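You operate a simulated robot arm through the tools that you are given. There is no shell and no other tool.

You are at the controls of a simulated robot arm. One attempt, no reset.

JOB
Put things in order on the top of table one. At the end: the black weight (marked "1.5") and the silver weight (marked "0.5") on the top of table one have changed places; the slate pad from the top of table one stands on top of the pink block; the silver tin (marked "GREASE") from the top of table one stands where the slate pad stood; whatever was shut is shut again. Leave all else as you found it, and nothing knocked over.

It is judged by the outcome, as a careful person would: the job done as asked, and still so three seconds after it is handed in. It fails if anything else is knocked over, pushed out of place, dropped, spilled or broken.

ROBOT AND FRAMES
A 5-joint arm with a two-finger parallel gripper, fixed in place. Base frame: the origin is at the foot of the arm, x ahead of it, y to its left, z up; the work surface is at about z = 0. Units: mm, rad, N and s.
With the tool pointing down near the work surface it reaches from about 260 to 680 mm from the base axis. Its first joint turns from -1.152 to 1.152 rad. The tool tilts only in the upright plane through the base axis and itself; it spins freely about its own axis. Payload 2.9 kg.
Tool frame: the origin (TCP) lies between the finger pads and is the grasp point; the fingertips stand 30 mm ahead of it; z points along the fingers, y is the line along which they close. Largest opening 110 mm; finger width 20, thickness 10; the body of the gripper, 48 by 112 mm, starts 55 mm behind the TCP.
Orientation is that of the tool frame in the base frame, as a unit quaternion [x, y, z, w]. With the fingers straight down and closing along the base's y, the tool's x points along the base's -x, its y along +y and its z along -z.

CONTROLS
- The arm moves only by the tool step_arm. Its argument "increments" is a list of rows, each an object of numbers (a shift or turn left out is 0, a gripper value left out holds the last): "dx", "dy", "dz": the shift along the base's x, y, z in m; "wx", "wy", "wz": the turn, a rotation vector about the base's x, y, z in degrees; "fingers": the finger opening in m, from 0 to 0.11. In form: [{"dx": .., "dy": .., "dz": .., "wx": .., "wy": .., "wz": .., "fingers": ..}, ...]. A call has 1 to 20 rows; each row is the pose to reach, as a shift and turn from the pose commanded when the call began. Each row takes 0.2 s and may step no farther than 50 mm and 0.15 rad from the row before; otherwise, or with a gripper value out of range, the whole call is refused. A pose out of reach is approached as far as the arm can. The call stops where the force on the tool passes 40 N (or 10 N more than at its start, if that is more) or the arm is blocked; 0.2 s more then pass. The fingers move at their own pace (about 108 mm/s each) and stop on an object; they squeeze with about 34 N. The grip force told is the motor's: it shows also when the fingers shut on nothing. Time passes only in rows, and 0.2 s behind the last, so rows that repeat a pose let the fingers close. It gives the time, the measured TCP pose, the force on the tool (base axes), the opening and the grip force at its end, in the units of the frame above (readings bear some noise), with the torque about the TCP (base axes, N m) and any sound that the robot's microphone picked up, and new pictures: "views" is both (left out), scene, wrist or none.
- Cameras (640 x 400 px; columns grow to the right, rows downward): "scene" is fixed at [36.3, -465.8, 587.8]; the picture's right is [0.68, -0.73, 0.00], its down [-0.53, -0.49, -0.69] and it looks along [0.51, 0.47, -0.72] (base axes); focal length 376 px, centre (320, 200). "wrist" rides on the gripper at [72, 17, -103] in the tool frame; the picture's right is [-0.23, 0.97, 0.00], its down [-0.76, -0.18, -0.62] and it looks along [-0.61, -0.14, 0.78] (tool axes); focal length 222 px, centre (320, 200). There is no depth. A picture from a camera that has moved, and an enlarged one, comes with that camera's place and axes in the base frame and with its lens.
- inspect(camera, box): a new picture of the part [left, top, right, bottom] of that camera's present view, enlarged. The clock stands still meanwhile.
- close_job(): hands the job in; it is judged then, once.

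Nothing tells you positions but the pictures and the camera data. Unless the task says otherwise, let go and move clear before handing in.

The tools are called after "Emit:" as a command line: name --argument value ..., lists and objects as JSON in quotes. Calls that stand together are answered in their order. step_arm: Moves the arm, as the interface text tells. Its arguments: {"type":"object","properties":{"increments":{"type":"array","items":{"type":"object","properties":{"dx":{"type":"number"},"dy":{"type":"number"},"dz":{"type":"number"},"wx":{"type":"number"},"wy":{"type":"number"},"wz":{"type":"number"},"fingers":{"type":"number"}}}},"views":{"type":"string","enum":["both","scene","wrist","none"]}},"required":["increments"]} The other tools are called the same way: inspect (camera, box) takes an enlarged picture of a part of a camera's view; close_job () hands the job in.

At the start:

```text
t: 0.0
position: [387.9, -21.6, 220.7]
tool_rot: [0.0, 1.0, -0.001, 0.0]
force: [0.4, -0.5, 0.1]
wrist_torque: [0.05, 0.0, 0.0]
finger_gap: 109.8
grip_force: 0.1
```

scene: 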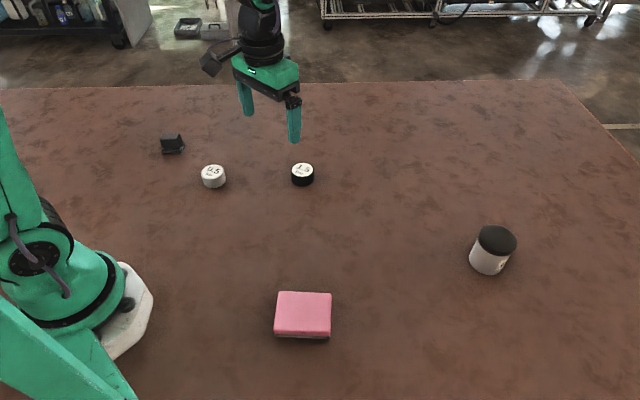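
wrist: 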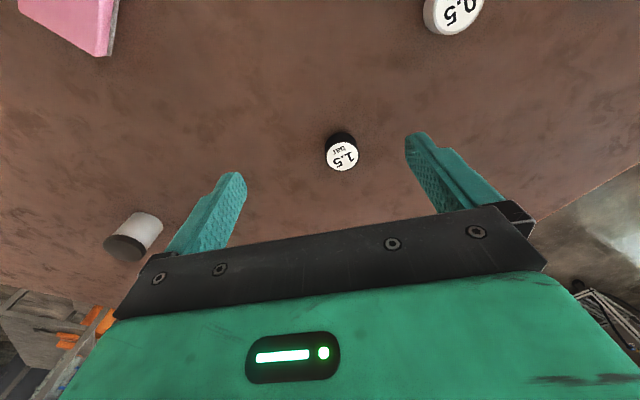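

I see a silver weight, a black weight, a small dark object (perhaps the slate pad or a clip), a pink block and a silver tin with a black lid. I'll enlarge each of them before moving.

Emit:
inspect --camera "scene" --box '[140, 110, 240, 200]'

Emit:
inspect --camera "scene" --box '[250, 270, 360, 350]'

Emit:
inspect --camera "scene" --box '[440, 200, 550, 300]'

Emit:
inspect --camera "scene" --box '[260, 130, 350, 210]'

Emit:
inspect --camera "wrist" --box '[0, 0, 320, 280]'

```text
4.44 times, centred on (190, 155) of scene
camera zoom: at [36.3, -465.8, 587.8], right [0.68, -0.73, 0.0], down [-0.53, -0.49, -0.69], along [0.51, 0.47, -0.72], focal length 1669 px, centre (898, 400)
```

zoom: 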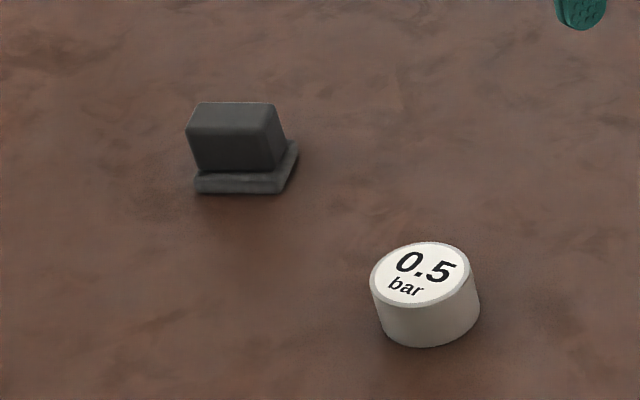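

```text
5.00 times, centred on (305, 310) of scene
camera zoom: at [36.3, -465.8, 587.8], right [0.68, -0.73, 0.0], down [-0.53, -0.49, -0.69], along [0.51, 0.47, -0.72], focal length 1878 px, centre (395, -350)
```

zoom: 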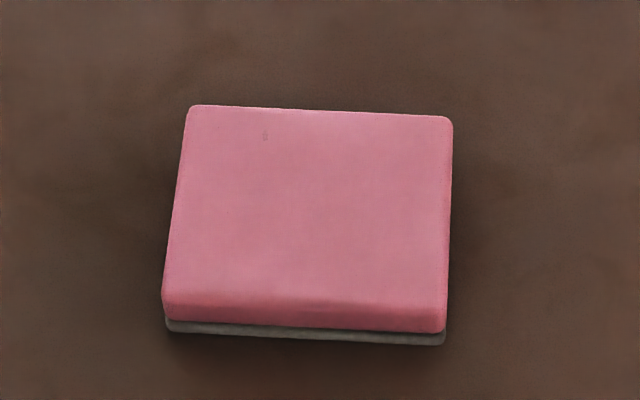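

```text
4.00 times, centred on (495, 250) of scene
camera zoom: at [36.3, -465.8, 587.8], right [0.68, -0.73, 0.0], down [-0.53, -0.49, -0.69], along [0.51, 0.47, -0.72], focal length 1502 px, centre (-380, 0)
```

zoom: 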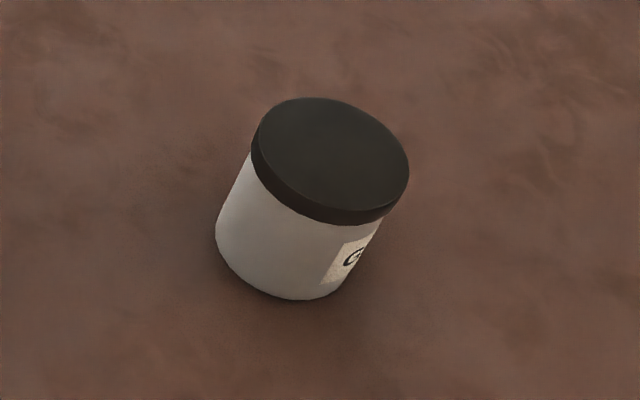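

```text
5.00 times, centred on (305, 170) of scene
camera zoom: at [36.3, -465.8, 587.8], right [0.68, -0.73, 0.0], down [-0.53, -0.49, -0.69], along [0.51, 0.47, -0.72], focal length 1878 px, centre (395, 350)
```

zoom: 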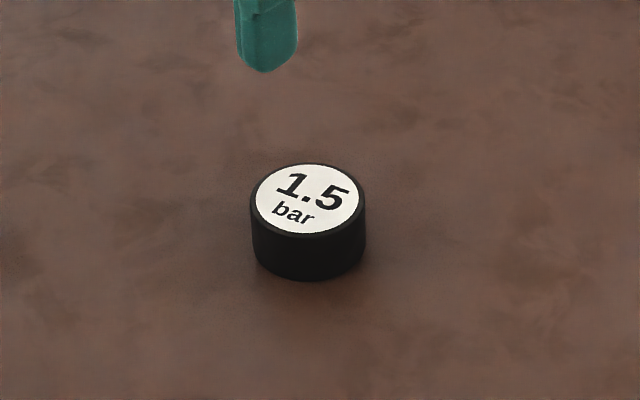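

```text
1.43 times, centred on (160, 140) of wrist
camera zoom: at [315.7, -3.7, 322.4], right [0.23, 0.97, 0.0], down [0.76, -0.18, 0.62], along [0.61, -0.14, -0.78], focal length 317 px, centre (549, 286)
```

zoom: 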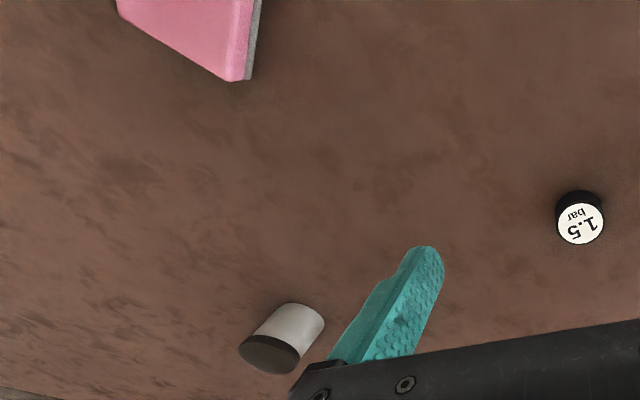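

The silver weight looks to be near (334,135), the black one near (475,-7), the slate pad near (334,310), the pink block near (228,-250) and the tin near (547,-419). First I'll take the wrist camera over the slate pad for a closer look, staying high.

Emit:
step_arm --increments '[{"dx": -0.006, "dy": 0.03, "dz": 0}, {"dx": -0.012, "dy": 0.07, "dz": 0}, {"dx": -0.02, "dy": 0.11, "dz": 0}, {"dx": -0.03, "dy": 0.15, "dz": 0}, {"dx": -0.04, "dy": 0.19, "dz": 0}, {"dx": -0.05, "dy": 0.23, "dz": -0.005}, {"dx": -0.055, "dy": 0.27, "dz": -0.01}, {"dx": -0.06, "dy": 0.3, "dz": -0.02}, {"dx": -0.06, "dy": 0.3, "dz": -0.02}]'

```text
t: 2.0
position: [327.6, 281.0, 200.5]
tool_rot: [0.0, 1.0, 0.0, 0.0]
force: [0.6, 0.3, -0.1]
wrist_torque: [-0.01, -0.02, -0.02]
finger_gap: 109.8
grip_force: 0.1
camera wrist: at [254.8, 298.3, 302.9], right [0.23, 0.97, 0.0], down [0.76, -0.18, 0.62], along [0.61, -0.14, -0.78], focal length 222 px, centre (320, 200)
```

scene: 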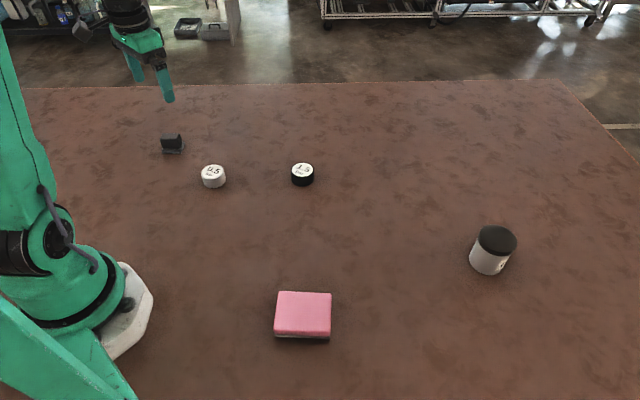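
wrist: 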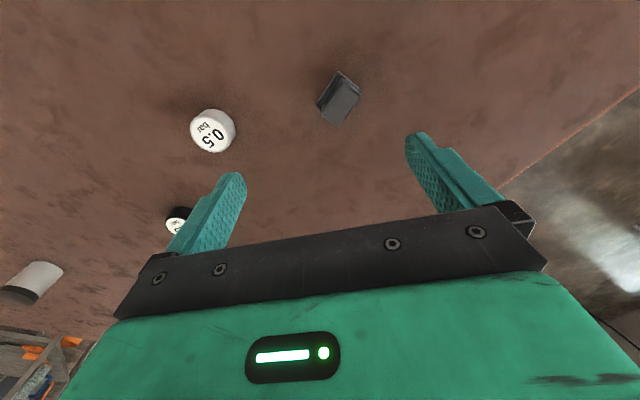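

Emit:
inspect --camera "wrist" --box '[280, 50, 400, 140]'

Emit:
inspect --camera "wrist" --box '[160, 80, 280, 170]'

```text
4.44 times, centred on (340, 95) of wrist
camera zoom: at [254.8, 298.3, 302.9], right [0.23, 0.97, 0.0], down [0.76, -0.18, 0.62], along [0.61, -0.14, -0.78], focal length 987 px, centre (231, 667)
```

zoom: 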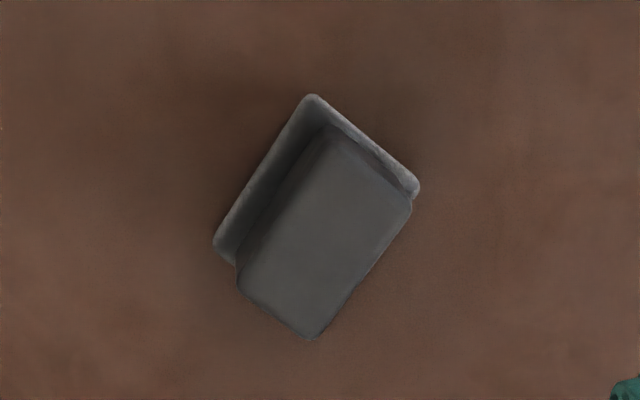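

```text
4.44 times, centred on (220, 125) of wrist
camera zoom: at [254.8, 298.3, 302.9], right [0.23, 0.97, 0.0], down [0.76, -0.18, 0.62], along [0.61, -0.14, -0.78], focal length 987 px, centre (764, 533)
```

zoom: 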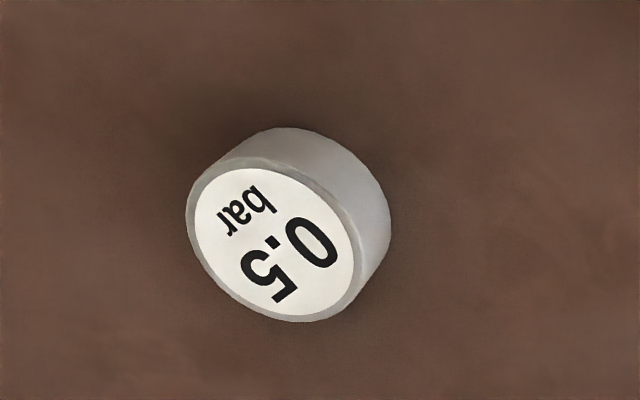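

The slate pad looks like a single two-layer piece about 38 × 45 mm, turned about 41°. The weights are round, about 50 mm across. Next I'll hover over the silver weight to fix its place precisely.

Emit:
step_arm --increments '[{"dx": 0.002, "dy": -0.037, "dz": -0.01}, {"dx": 0.003, "dy": -0.074, "dz": -0.03}, {"dx": 0.004, "dy": -0.111, "dz": -0.06}, {"dx": 0.005, "dy": -0.148, "dz": -0.09}, {"dx": 0.005, "dy": -0.148, "dz": -0.09}]'

```text
t: 3.2
position: [333.2, 132.6, 110.7]
tool_rot: [0.001, 1.0, 0.0, 0.001]
force: [-0.6, 0.9, -0.8]
wrist_torque: [0.01, -0.01, 0.0]
finger_gap: 110.1
grip_force: 0.1
camera wrist: at [261.1, 149.5, 212.9], right [0.23, 0.97, 0.0], down [0.76, -0.18, 0.62], along [0.61, -0.14, -0.78], focal length 222 px, centre (320, 200)
```

scene: 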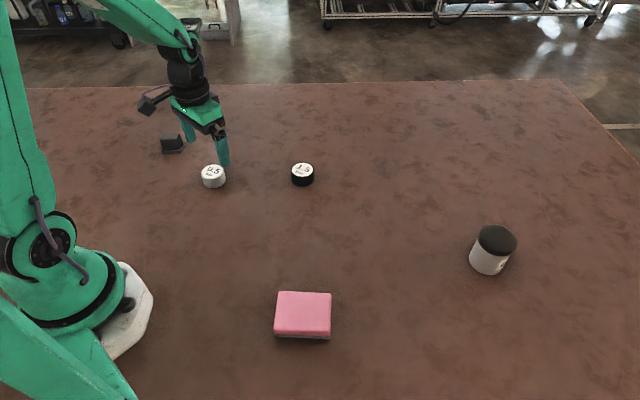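
wrist: 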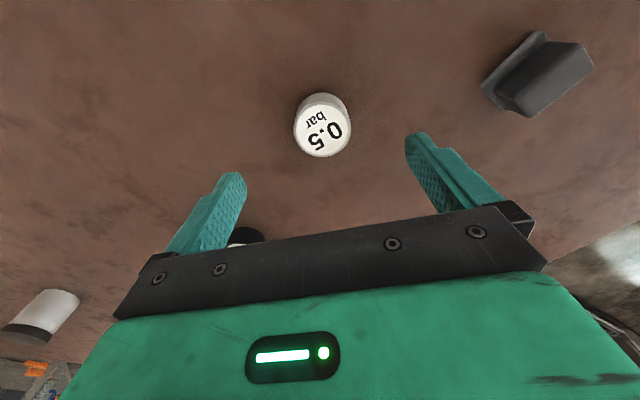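

Emit:
inspect --camera "wrist" --box '[260, 70, 380, 170]'

Emit:
inspect --camera "wrist" --box '[460, 20, 620, 130]'

Emit:
inspect --camera "scene" --box '[150, 120, 250, 200]'

```text
4.00 times, centred on (320, 120) of wrist
camera zoom: at [261.1, 149.5, 212.9], right [0.23, 0.97, 0.0], down [0.76, -0.18, 0.62], along [0.61, -0.14, -0.78], focal length 888 px, centre (320, 520)
```

zoom: 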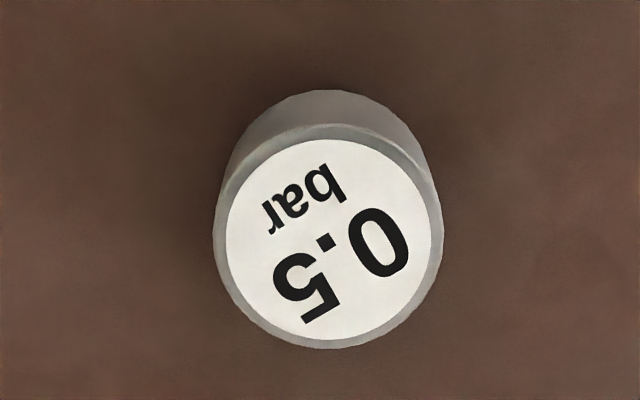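

```text
3.64 times, centred on (540, 75) of wrist
camera zoom: at [261.1, 149.5, 212.9], right [0.23, 0.97, 0.0], down [0.76, -0.18, 0.62], along [0.61, -0.14, -0.78], focal length 808 px, centre (-480, 654)
```

zoom: 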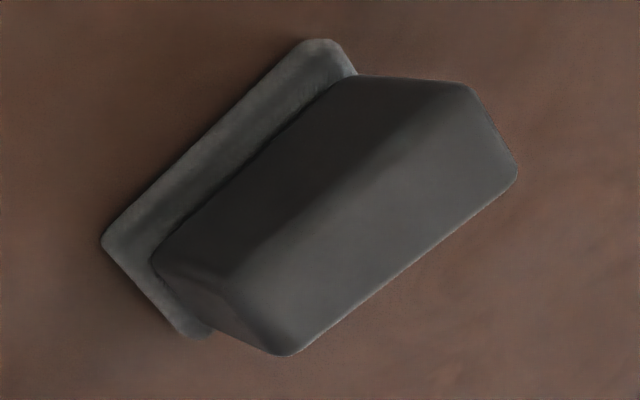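

```text
5.00 times, centred on (200, 160) of scene
camera zoom: at [36.3, -465.8, 587.8], right [0.68, -0.73, 0.0], down [-0.53, -0.49, -0.69], along [0.51, 0.47, -0.72], focal length 1878 px, centre (920, 400)
```

zoom: 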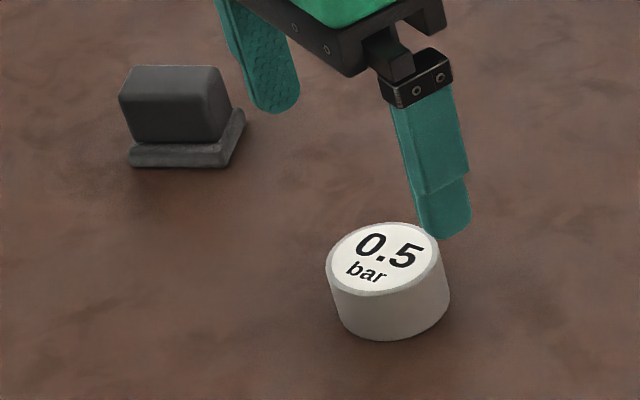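

The silver weight's centre comes out at about (331.5, 134.5), 49 mm wide and 27 mm tall. I'll lower straight over it and close the fingers.

Emit:
step_arm --increments '[{"dx": -0.0017, "dy": 0.0019, "dz": -0.03}, {"dx": -0.0017, "dy": 0.0019, "dz": -0.055}, {"dx": -0.0017, "dy": 0.0019, "dz": -0.0745}, {"dx": -0.0017, "dy": 0.0019, "dz": -0.0745}, {"dx": -0.0017, "dy": 0.0019, "dz": -0.0745, "fingers": 0.06}, {"dx": -0.0017, "dy": 0.0019, "dz": -0.0745, "fingers": 0.06}]'

```text
t: 4.6
position: [330.7, 134.3, 34.2]
tool_rot: [0.001, 1.0, -0.001, 0.0]
force: [-0.3, -0.4, 0.4]
wrist_torque: [0.02, 0.0, -0.01]
finger_gap: 60.1
grip_force: 0.0
camera wrist: at [258.5, 151.7, 137.5], right [0.23, 0.97, 0.0], down [0.76, -0.18, 0.62], along [0.61, -0.14, -0.78], focal length 222 px, centre (320, 200)
```

scene: 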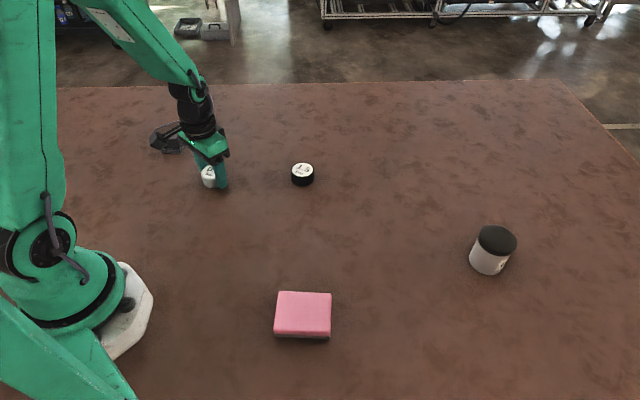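
wrist: 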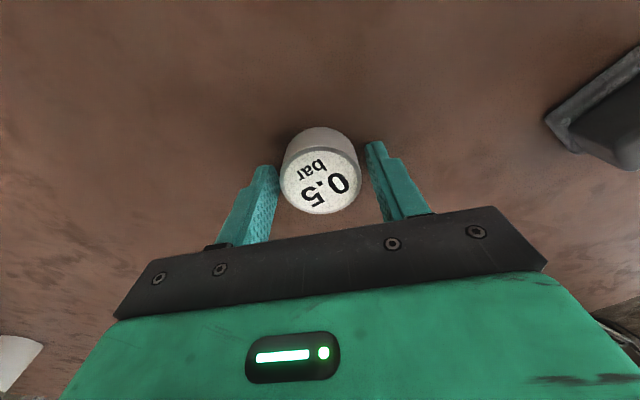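

The fingers straddle the silver weight, well centred. Now I close on it and lift a little.

Emit:
step_arm --increments '[{"fingers": 0.04}, {"fingers": 0.03}, {"fingers": 0.03}, {"fingers": 0.03}]' --views "wrist"

```text
t: 5.6
position: [330.5, 134.6, 35.6]
tool_rot: [-0.001, 1.0, -0.001, 0.0]
force: [-0.1, -0.3, 0.2]
wrist_torque: [-0.04, 0.01, -0.02]
finger_gap: 49.0
grip_force: 34.3
camera wrist: at [258.5, 151.6, 137.6], right [0.23, 0.97, 0.0], down [0.76, -0.18, 0.62], along [0.61, -0.14, -0.78], focal length 222 px, centre (320, 200)
```

wrist: 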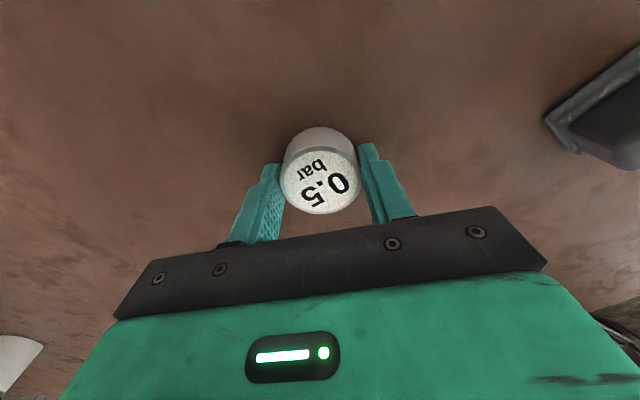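

Gripped, at a 49 mm gap. I lift it straight up 50 mm and check the hold.

Emit:
step_arm --increments '[{"dz": 0.01}, {"dz": 0.03}, {"dz": 0.05}, {"dz": 0.05}]'

```text
t: 6.6
position: [331.9, 132.4, 86.1]
tool_rot: [0.0, 1.0, 0.0, 0.001]
force: [-0.1, 0.0, -2.1]
wrist_torque: [-0.01, 0.01, -0.02]
finger_gap: 48.7
grip_force: 33.8
camera wrist: at [259.7, 149.6, 188.8], right [0.23, 0.97, 0.0], down [0.76, -0.18, 0.62], along [0.61, -0.14, -0.78], focal length 222 px, centre (320, 200)
```

scene: 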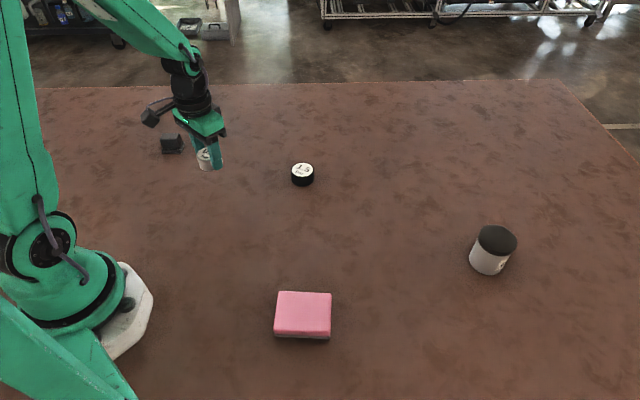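
wrist: 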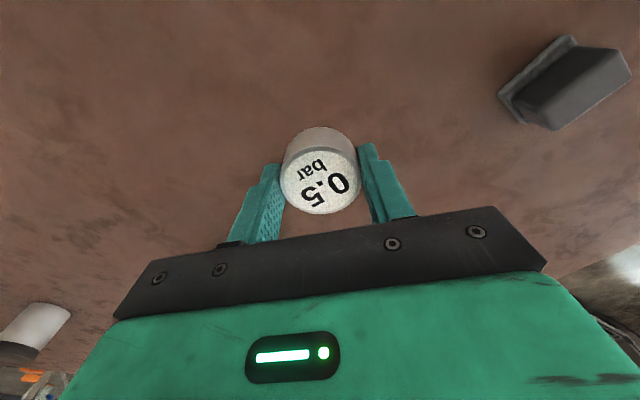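

It holds well. I carry it at height to a free temporary spot near (342, 1) and lower it to just on the table.

Emit:
step_arm --increments '[{"dx": 0.003, "dy": -0.033}, {"dx": 0.005, "dy": -0.07}, {"dx": 0.008, "dy": -0.105}, {"dx": 0.01, "dy": -0.132}, {"dx": 0.01, "dy": -0.132}, {"dx": 0.01, "dy": -0.132, "dz": -0.025}, {"dx": 0.01, "dy": -0.132, "dz": -0.04}, {"dx": 0.01, "dy": -0.132, "dz": -0.048}, {"dx": 0.01, "dy": -0.132, "dz": -0.048}]'

```text
t: 8.6
position: [341.7, 0.9, 35.9]
tool_rot: [0.0, 1.0, 0.0, 0.0]
force: [-0.1, -1.1, -0.8]
wrist_torque: [0.01, 0.03, -0.02]
finger_gap: 48.8
grip_force: 33.7
camera wrist: at [269.7, 17.6, 138.2], right [0.23, 0.97, 0.0], down [0.76, -0.18, 0.62], along [0.61, -0.14, -0.78], focal length 222 px, centre (320, 200)
```

scene: 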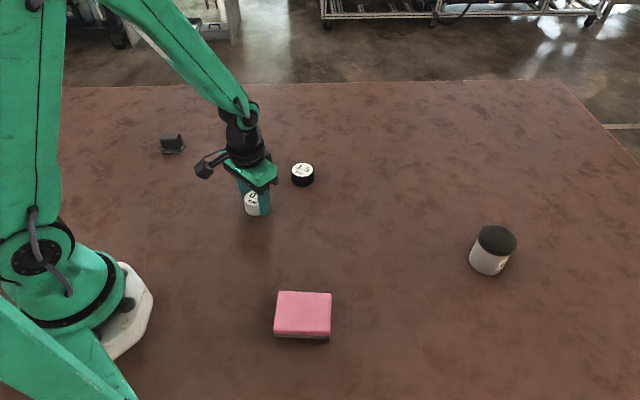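
wrist: 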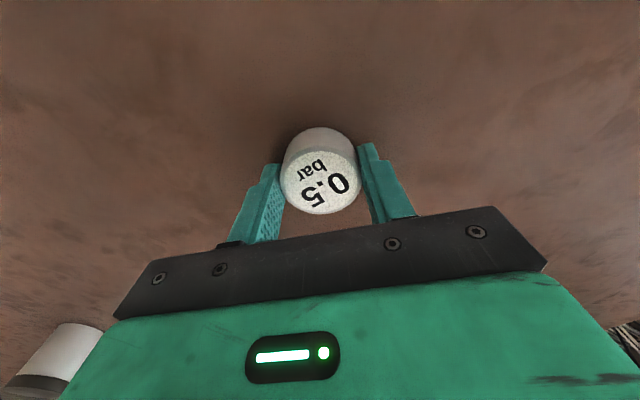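

It's just above the table. I lower the last bit in small steps until I feel contact.

Emit:
step_arm --increments '[{"dz": -0.0007}, {"dz": -0.0012}, {"dz": -0.0012}]' --views "none"

```text
t: 9.4
position: [340.4, -0.1, 36.0]
tool_rot: [0.0, 1.0, 0.0, 0.0]
force: [-0.3, -0.8, -1.7]
wrist_torque: [-0.02, -0.06, 0.02]
finger_gap: 49.0
grip_force: 33.9
```

Emit:
step_arm --increments '[{"dz": -0.0007}, {"dz": -0.0014}, {"dz": -0.0014}]' --views "wrist"

```text
t: 10.2
position: [340.9, 0.5, 37.1]
tool_rot: [0.0, 1.0, -0.001, 0.0]
force: [-5.2, -2.4, 16.9]
wrist_torque: [-0.05, 0.2, -0.04]
finger_gap: 49.0
grip_force: 34.3
camera wrist: at [269.0, 17.7, 137.5], right [0.23, 0.97, 0.0], down [0.76, -0.18, 0.62], along [0.61, -0.14, -0.78], focal length 222 px, centre (320, 200)
```

wrist: 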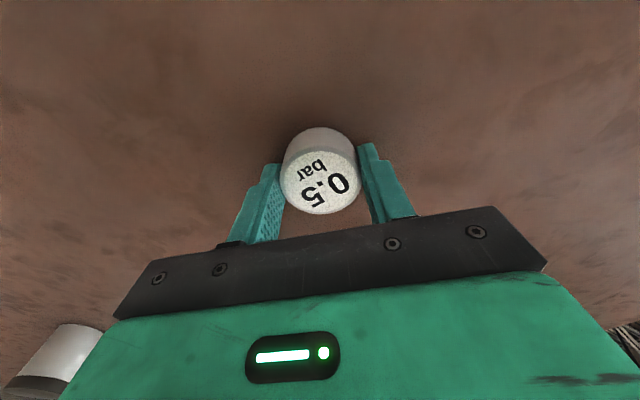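

The weight now rests on the table with firm contact. I ease up slightly, open, and rise clear.

Emit:
step_arm --increments '[{"dz": 0.0007}, {"dz": 0.0008, "fingers": 0.06}, {"dz": 0.0008, "fingers": 0.08}, {"dz": 0.0008, "fingers": 0.08}, {"dz": 0.03, "fingers": 0.08}, {"dz": 0.06, "fingers": 0.1}, {"dz": 0.085, "fingers": 0.11}, {"dz": 0.085, "fingers": 0.11}]'

```text
t: 12.0
position: [340.7, 0.3, 120.3]
tool_rot: [0.0, 1.0, 0.0, 0.0]
force: [0.1, 0.8, 0.1]
wrist_torque: [-0.02, -0.01, 0.02]
finger_gap: 110.1
grip_force: 0.0
camera wrist: at [269.4, 18.4, 222.7], right [0.23, 0.97, 0.0], down [0.76, -0.18, 0.62], along [0.61, -0.14, -0.78], focal length 222 px, centre (320, 200)
```

scene: 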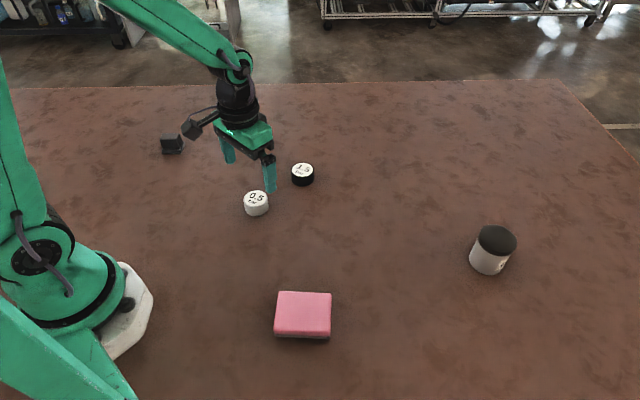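
wrist: 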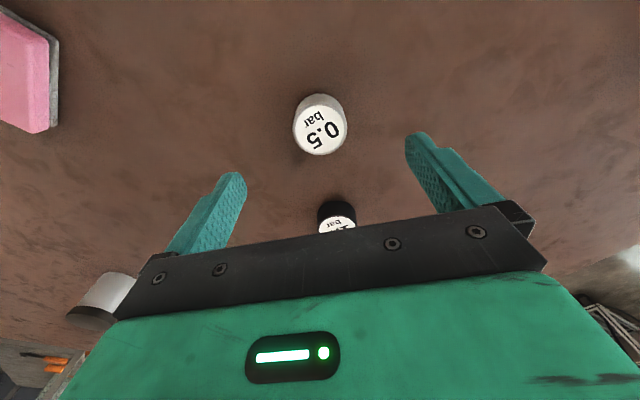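

Silver is parked at about (341, 1). Next I hover over the black weight near (475, -7).

Emit:
step_arm --increments '[{"dx": 0.035, "dy": -0.002}, {"dx": 0.07, "dy": -0.004}, {"dx": 0.105, "dy": -0.006}, {"dx": 0.133, "dy": -0.008, "dz": -0.005}, {"dx": 0.133, "dy": -0.008, "dz": -0.01}, {"dx": 0.133, "dy": -0.008, "dz": -0.01}]' --views "wrist"

Emit:
inspect --camera "wrist" --box '[260, 70, 380, 170]'

```text
t: 13.4
position: [475.0, -6.9, 107.8]
tool_rot: [0.0, 1.0, 0.0, 0.0]
force: [0.4, 0.1, -0.1]
wrist_torque: [-0.05, 0.0, 0.0]
finger_gap: 109.9
grip_force: 0.1
camera wrist: at [402.5, 10.6, 211.7], right [0.23, 0.97, 0.0], down [0.76, -0.18, 0.62], along [0.61, -0.14, -0.78], focal length 222 px, centre (320, 200)
```

wrist: 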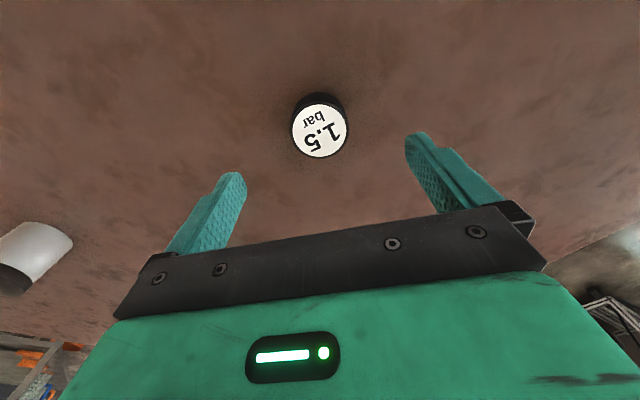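

```text
4.00 times, centred on (320, 120) of wrist
camera zoom: at [402.5, 10.6, 211.7], right [0.23, 0.97, 0.0], down [0.76, -0.18, 0.62], along [0.61, -0.14, -0.78], focal length 888 px, centre (320, 520)
```

zoom: 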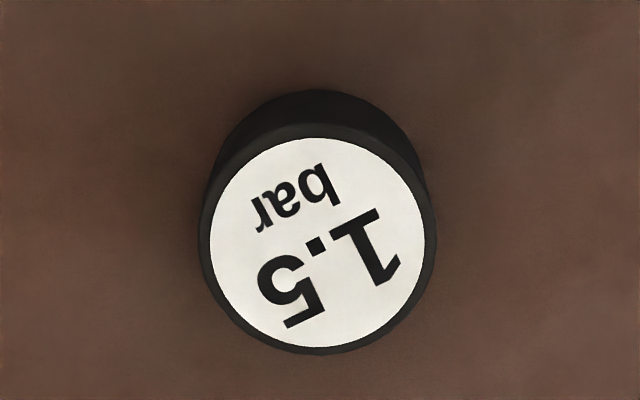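

The black weight is at about (472.6, -6.6). I lower over it.

Emit:
step_arm --increments '[{"dx": -0.0015, "dy": -0.0002, "dz": -0.03}, {"dx": -0.0015, "dy": -0.0002, "dz": -0.055}, {"dx": -0.0015, "dy": -0.0002, "dz": -0.073}, {"dx": -0.0015, "dy": -0.0002, "dz": -0.073}, {"dx": -0.0015, "dy": -0.0002, "dz": -0.073, "fingers": 0.06}, {"dx": -0.0015, "dy": -0.0002, "dz": -0.073, "fingers": 0.06}]' --views "wrist"

```text
t: 14.8
position: [473.5, -7.3, 36.1]
tool_rot: [0.0, 1.0, -0.001, -0.001]
force: [-0.2, -0.1, 0.3]
wrist_torque: [0.02, -0.01, 0.02]
finger_gap: 60.3
grip_force: 0.0
camera wrist: at [401.6, 10.3, 139.4], right [0.23, 0.97, 0.0], down [0.76, -0.18, 0.62], along [0.61, -0.14, -0.78], focal length 222 px, centre (320, 200)
```

wrist: 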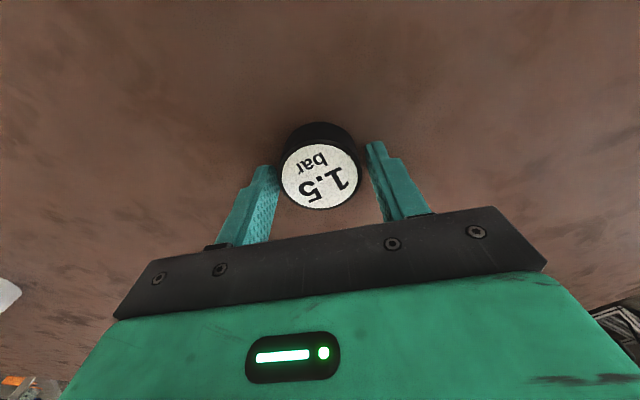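

Emit:
step_arm --increments '[{"dx": -0.001, "dz": -0.001, "fingers": 0.06}, {"dx": -0.001, "dz": -0.0015, "fingers": 0.04}, {"dx": -0.001, "dz": -0.0015, "fingers": 0.03}, {"dx": -0.001, "dz": -0.0015, "fingers": 0.03}, {"dx": -0.001, "dz": -0.0015, "fingers": 0.03}]' --views "wrist"

```text
t: 16.0
position: [472.7, -7.2, 35.3]
tool_rot: [0.001, 1.0, -0.001, 0.001]
force: [-7.5, 3.2, 19.7]
wrist_torque: [0.02, 0.29, -0.09]
finger_gap: 51.0
grip_force: 34.4
camera wrist: at [400.4, 10.1, 137.9], right [0.23, 0.97, 0.0], down [0.76, -0.18, 0.62], along [0.61, -0.14, -0.78], focal length 222 px, centre (320, 200)
```

wrist: 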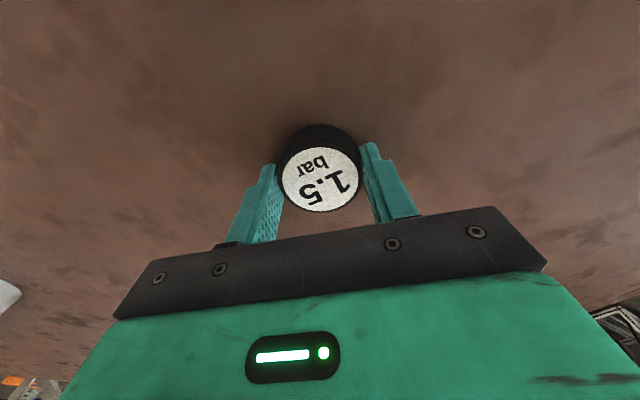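

Gripped at a 51 mm gap. I lift it and check the hold and load.

Emit:
step_arm --increments '[{"dz": 0.01}, {"dz": 0.03}, {"dz": 0.06}, {"dz": 0.07}, {"dz": 0.07}]'

```text
t: 17.2
position: [471.3, -8.9, 105.7]
tool_rot: [0.0, 1.0, 0.0, 0.0]
force: [0.2, -0.1, -3.9]
wrist_torque: [0.05, 0.0, -0.01]
finger_gap: 51.3
grip_force: 34.3
camera wrist: at [399.4, 9.2, 208.0], right [0.23, 0.97, 0.0], down [0.76, -0.18, 0.62], along [0.61, -0.14, -0.78], focal length 222 px, centre (320, 200)
```

scene: 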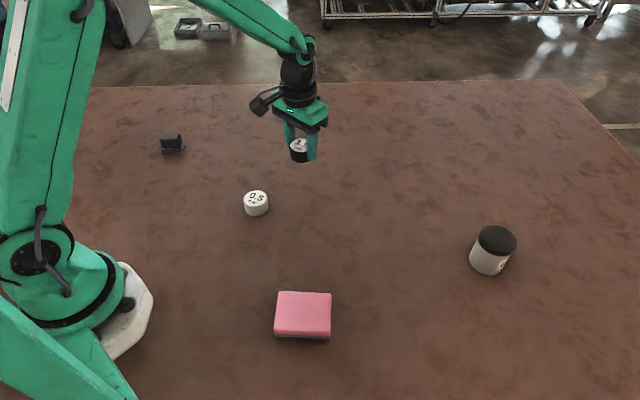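
wrist: 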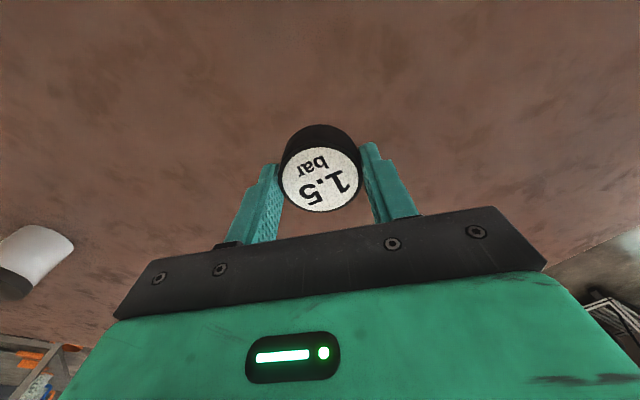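

Holding fine. I carry the black weight over to the silver weight's old spot at (330.5, 134.7), staying high.

Emit:
step_arm --increments '[{"dx": -0.025, "dy": 0.025}, {"dx": -0.053, "dy": 0.053}, {"dx": -0.082, "dy": 0.083}, {"dx": -0.11, "dy": 0.112}, {"dx": -0.13, "dy": 0.132}, {"dx": -0.141, "dy": 0.1425}, {"dx": -0.141, "dy": 0.1425}, {"dx": -0.141, "dy": 0.1425, "dz": -0.025}, {"dx": -0.141, "dy": 0.1425, "dz": -0.05}, {"dx": -0.141, "dy": 0.1425, "dz": -0.065}, {"dx": -0.141, "dy": 0.1425, "dz": -0.065}]'

```text
t: 19.6
position: [329.2, 136.8, 40.8]
tool_rot: [0.0, 1.0, 0.0, 0.0]
force: [0.2, 1.2, -4.0]
wrist_torque: [0.01, 0.01, 0.01]
finger_gap: 51.0
grip_force: 34.2
camera wrist: at [257.6, 153.8, 142.5], right [0.23, 0.97, 0.0], down [0.76, -0.18, 0.62], along [0.61, -0.14, -0.78], focal length 222 px, centre (320, 200)
```

scene: 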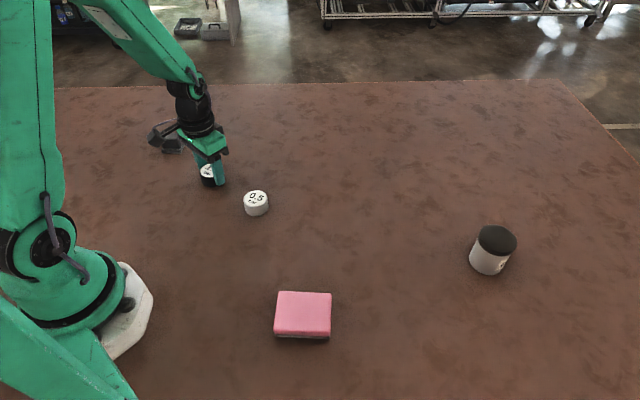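
wrist: 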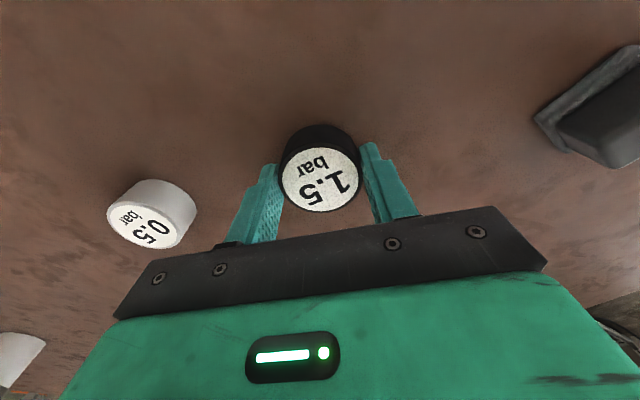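

Emit:
step_arm --increments '[{"dx": 0.0009, "dy": -0.0021}, {"dx": 0.0009, "dy": -0.0021, "dz": -0.0025}, {"dx": 0.0009, "dy": -0.0021, "dz": -0.0035}, {"dx": 0.0009, "dy": -0.0021, "dz": -0.0042}, {"dx": 0.0009, "dy": -0.0021, "dz": -0.0042}]' --views "wrist"

```text
t: 20.8
position: [331.7, 133.3, 37.6]
tool_rot: [0.0, 1.0, 0.0, 0.0]
force: [-0.2, -0.7, -4.7]
wrist_torque: [-0.02, 0.01, 0.01]
finger_gap: 51.1
grip_force: 33.5
camera wrist: at [259.2, 150.7, 139.3], right [0.23, 0.97, 0.0], down [0.76, -0.18, 0.62], along [0.61, -0.14, -0.78], focal length 222 px, centre (320, 200)
```

wrist: 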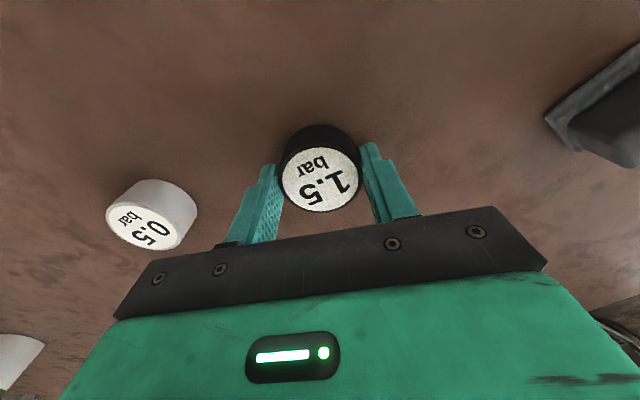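

Emit:
step_arm --increments '[{"dx": -0.0004, "dy": 0.0007, "dz": -0.0006}, {"dx": -0.0004, "dy": 0.0007, "dz": -0.0012}, {"dx": -0.0004, "dy": 0.0007, "dz": -0.0012}]' --views "wrist"

```text
t: 21.6
position: [331.0, 133.5, 35.7]
tool_rot: [-0.001, 1.0, 0.0, 0.0]
force: [-1.0, -0.4, -1.2]
wrist_torque: [-0.07, -0.05, -0.06]
finger_gap: 51.2
grip_force: 34.0
camera wrist: at [258.9, 151.4, 138.1], right [0.23, 0.97, 0.0], down [0.76, -0.18, 0.62], along [0.61, -0.14, -0.78], focal length 222 px, centre (320, 200)
```

wrist: 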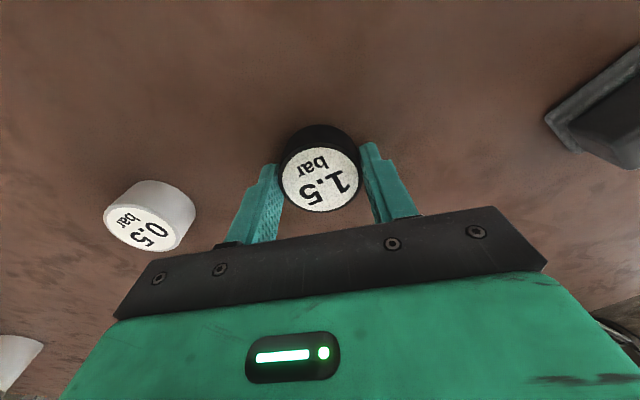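

Contact is starting and it sits at (330.9, 134.4). I release and rise clear.

Emit:
step_arm --increments '[{"dz": -0.0004}, {"dz": -0.0004, "fingers": 0.06}, {"dz": -0.0002, "fingers": 0.08}, {"dz": 0.0, "fingers": 0.08}, {"dz": 0.03, "fingers": 0.08}, {"dz": 0.06, "fingers": 0.1}, {"dz": 0.085, "fingers": 0.11}, {"dz": 0.085, "fingers": 0.11}]'

```text
t: 23.4
position: [330.4, 134.5, 120.7]
tool_rot: [0.0, 1.0, 0.0, 0.0]
force: [-0.4, 0.0, 0.1]
wrist_torque: [0.03, 0.02, 0.04]
finger_gap: 110.3
grip_force: 0.0
camera wrist: at [258.3, 151.8, 223.0], right [0.23, 0.97, 0.0], down [0.76, -0.18, 0.62], along [0.61, -0.14, -0.78], focal length 222 px, centre (320, 200)
```

scene: 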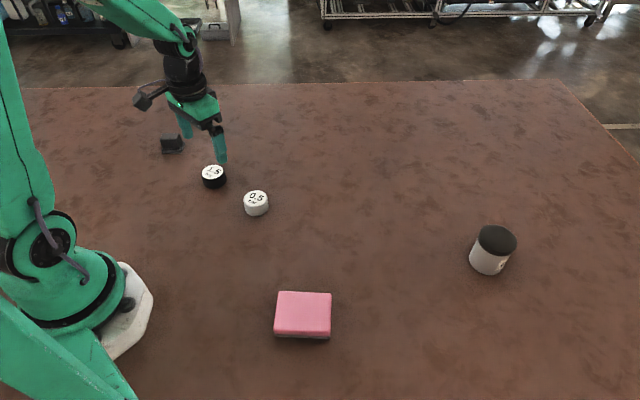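
wrist: 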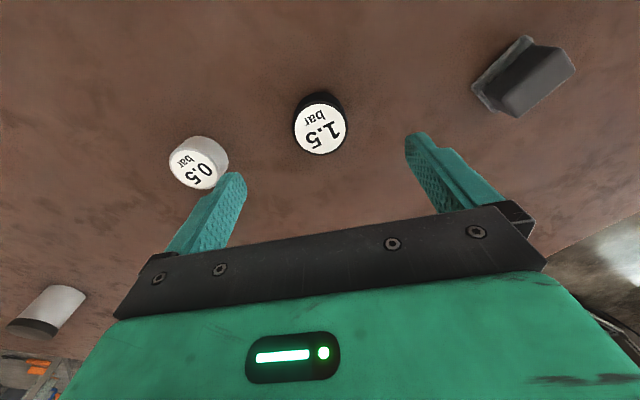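

Black is now where silver was. I go back to the silver weight at (341, 0.6).

Emit:
step_arm --increments '[{"dx": 0.003, "dy": -0.035}, {"dx": 0.006, "dy": -0.07}, {"dx": 0.009, "dy": -0.105}, {"dx": 0.0107, "dy": -0.134}, {"dx": 0.0107, "dy": -0.134, "dz": -0.03}, {"dx": 0.0107, "dy": -0.134, "dz": -0.06}, {"dx": 0.0107, "dy": -0.134, "dz": -0.08}, {"dx": 0.0107, "dy": -0.134, "dz": -0.08}]' --views "wrist"

```text
t: 25.2
position: [342.4, -0.3, 38.8]
tool_rot: [0.0, 1.0, 0.0, 0.0]
force: [-0.4, 0.7, 0.2]
wrist_torque: [-0.02, -0.03, -0.06]
finger_gap: 109.8
grip_force: 0.1
camera wrist: at [270.2, 16.9, 141.3], right [0.23, 0.97, 0.0], down [0.76, -0.18, 0.62], along [0.61, -0.14, -0.78], focal length 222 px, centre (320, 200)
```

wrist: 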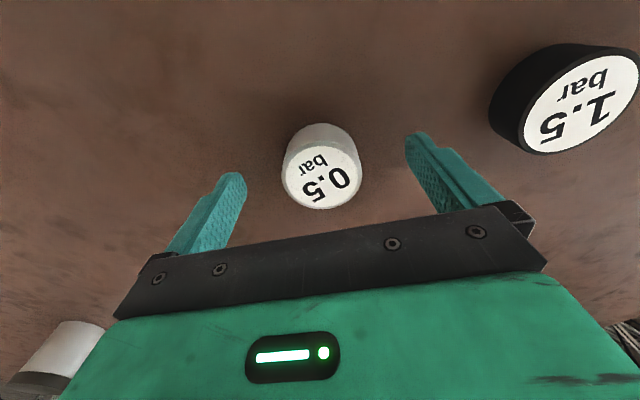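

Emit:
step_arm --increments '[{"dx": -0.0012, "dy": 0.0007, "dz": -0.002, "fingers": 0.08}, {"dx": -0.0012, "dy": 0.0007, "dz": -0.003, "fingers": 0.06}, {"dx": -0.0012, "dy": 0.0007, "dz": -0.003, "fingers": 0.04}, {"dx": -0.0012, "dy": 0.0007, "dz": -0.003, "fingers": 0.03}, {"dx": -0.0012, "dy": 0.0007, "dz": -0.003, "fingers": 0.03}, {"dx": -0.0012, "dy": 0.0007, "dz": -0.003, "fingers": 0.03}]' --views "wrist"

```text
t: 26.6
position: [342.1, -0.3, 36.1]
tool_rot: [0.0, 1.0, 0.0, 0.0]
force: [-0.2, 0.3, 0.1]
wrist_torque: [0.0, 0.01, -0.02]
finger_gap: 48.6
grip_force: 33.9
camera wrist: at [269.3, 17.4, 138.8], right [0.23, 0.97, 0.0], down [0.76, -0.18, 0.62], along [0.61, -0.14, -0.78], focal length 222 px, centre (320, 200)
```

wrist: 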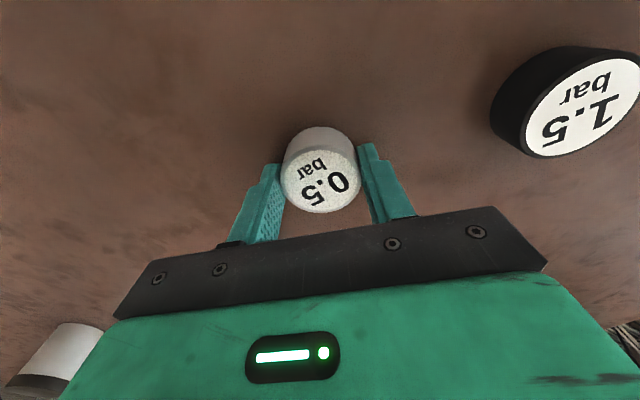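

Silver is gripped. I lift it and carry it to the black weight's old spot at (472.4, -6.9).

Emit:
step_arm --increments '[{"dz": 0.01}, {"dz": 0.035}, {"dz": 0.05}, {"dx": 0.03, "dy": -0.002, "dz": 0.06}, {"dx": 0.065, "dy": -0.004, "dz": 0.06}, {"dx": 0.1, "dy": -0.006, "dz": 0.06}, {"dx": 0.131, "dy": -0.0073, "dz": 0.06}, {"dx": 0.131, "dy": -0.0073, "dz": 0.06}, {"dx": 0.131, "dy": -0.0073, "dz": 0.035}, {"dx": 0.131, "dy": -0.0073, "dz": 0.015}, {"dx": 0.131, "dy": -0.0073, "dz": 0.004}, {"dx": 0.131, "dy": -0.0073, "dz": 0.004}]'

```text
t: 29.2
position: [472.8, -6.5, 39.5]
tool_rot: [0.001, 1.0, 0.0, 0.0]
force: [0.0, -0.1, -1.6]
wrist_torque: [0.03, -0.01, -0.01]
finger_gap: 48.9
grip_force: 33.4
camera wrist: at [400.5, 10.3, 142.3], right [0.23, 0.97, 0.0], down [0.76, -0.18, 0.62], along [0.61, -0.14, -0.78], focal length 222 px, centre (320, 200)
```

scene: 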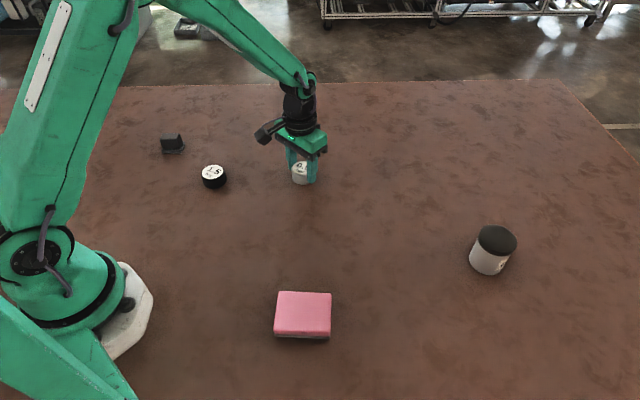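
wrist: 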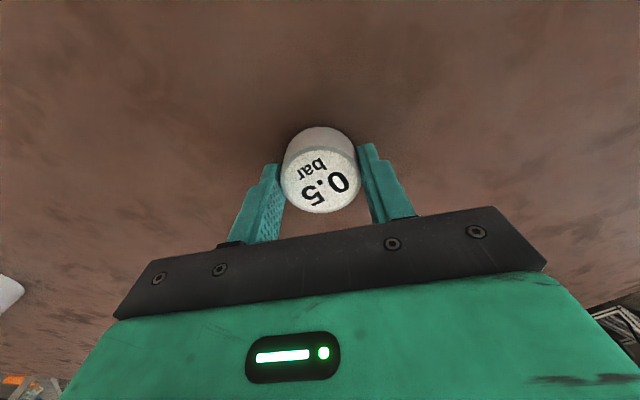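

Right over the spot. I lower the last 3.5 mm.

Emit:
step_arm --increments '[{"dz": -0.0015}, {"dz": -0.0025}, {"dz": -0.0033}, {"dz": -0.0033}]' --views "wrist"

```text
t: 30.2
position: [471.2, -7.5, 37.2]
tool_rot: [0.0, 1.0, 0.0, 0.0]
force: [0.5, 0.4, -1.6]
wrist_torque: [0.02, 0.04, 0.03]
finger_gap: 49.0
grip_force: 33.6
camera wrist: at [399.3, 10.3, 139.6], right [0.23, 0.97, 0.0], down [0.76, -0.18, 0.62], along [0.61, -0.14, -0.78], focal length 222 px, centre (320, 200)
```

wrist: 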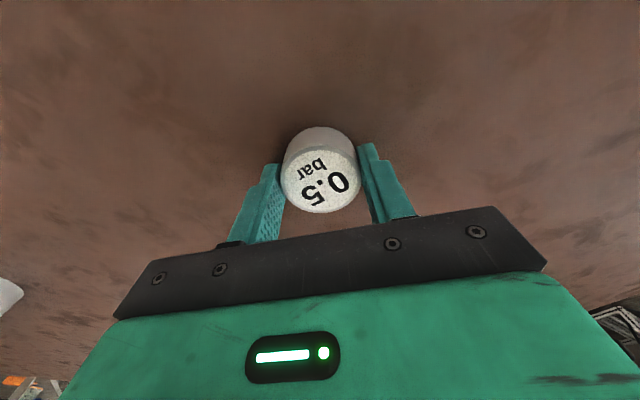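

Emit:
step_arm --increments '[{"dx": 0.001, "dz": -0.0005}, {"dx": 0.001, "dz": -0.001}, {"dx": 0.001, "dz": -0.001}]' --views "wrist"

```text
t: 31.0
position: [473.0, -6.6, 37.7]
tool_rot: [0.0, 1.0, 0.0, 0.001]
force: [-1.0, 0.9, 0.4]
wrist_torque: [0.03, 0.04, -0.01]
finger_gap: 48.8
grip_force: 33.6
camera wrist: at [400.8, 10.3, 138.8], right [0.23, 0.97, 0.0], down [0.76, -0.18, 0.62], along [0.61, -0.14, -0.78], focal length 222 px, centre (320, 200)
```

wrist: 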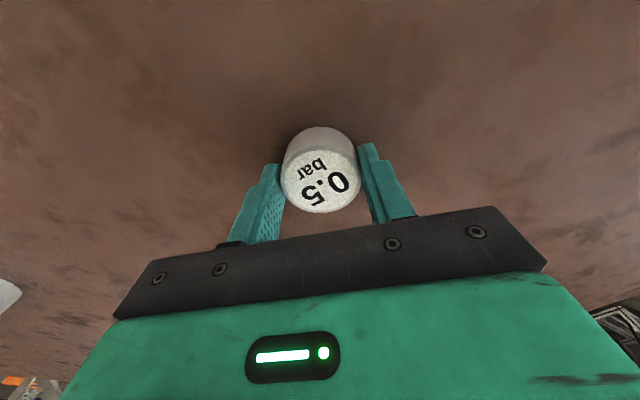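

Contact felt at (472.8, -6.7). I release silver and rise clear.

Emit:
step_arm --increments '[{"dz": -0.0003}, {"dz": -0.0003, "fingers": 0.06}, {"dz": 0.0, "fingers": 0.08}, {"dz": 0.0, "fingers": 0.08}, {"dz": 0.03, "fingers": 0.08}, {"dz": 0.06, "fingers": 0.1}, {"dz": 0.1, "fingers": 0.11}, {"dz": 0.13, "fingers": 0.11}, {"dz": 0.13, "fingers": 0.11}]'

Emit:
inspect --camera "scene" --box '[180, 140, 340, 220]'

```text
t: 33.0
position: [470.2, -7.2, 166.2]
tool_rot: [0.0, 1.0, 0.0, 0.0]
force: [0.4, 0.1, -0.6]
wrist_torque: [-0.02, 0.02, -0.02]
finger_gap: 109.9
grip_force: 0.1
camera wrist: at [398.8, 10.6, 269.0], right [0.23, 0.97, 0.0], down [0.76, -0.18, 0.62], along [0.61, -0.14, -0.78], focal length 222 px, centre (320, 200)
```

scene: 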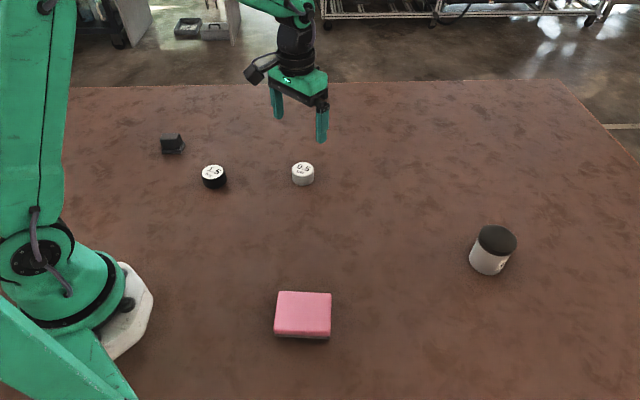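
wrist: 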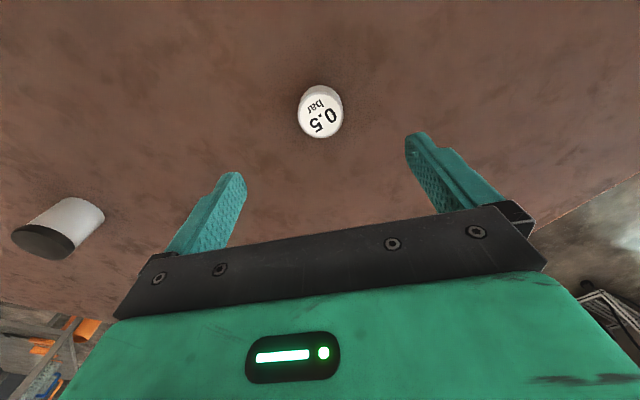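

```text
4.00 times, centred on (260, 180) of scene
camera zoom: at [36.3, -465.8, 587.8], right [0.68, -0.73, 0.0], down [-0.53, -0.49, -0.69], along [0.51, 0.47, -0.72], focal length 1502 px, centre (560, 280)
```

zoom: 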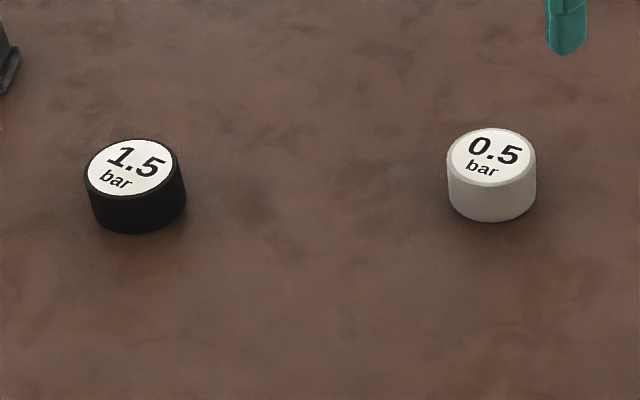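

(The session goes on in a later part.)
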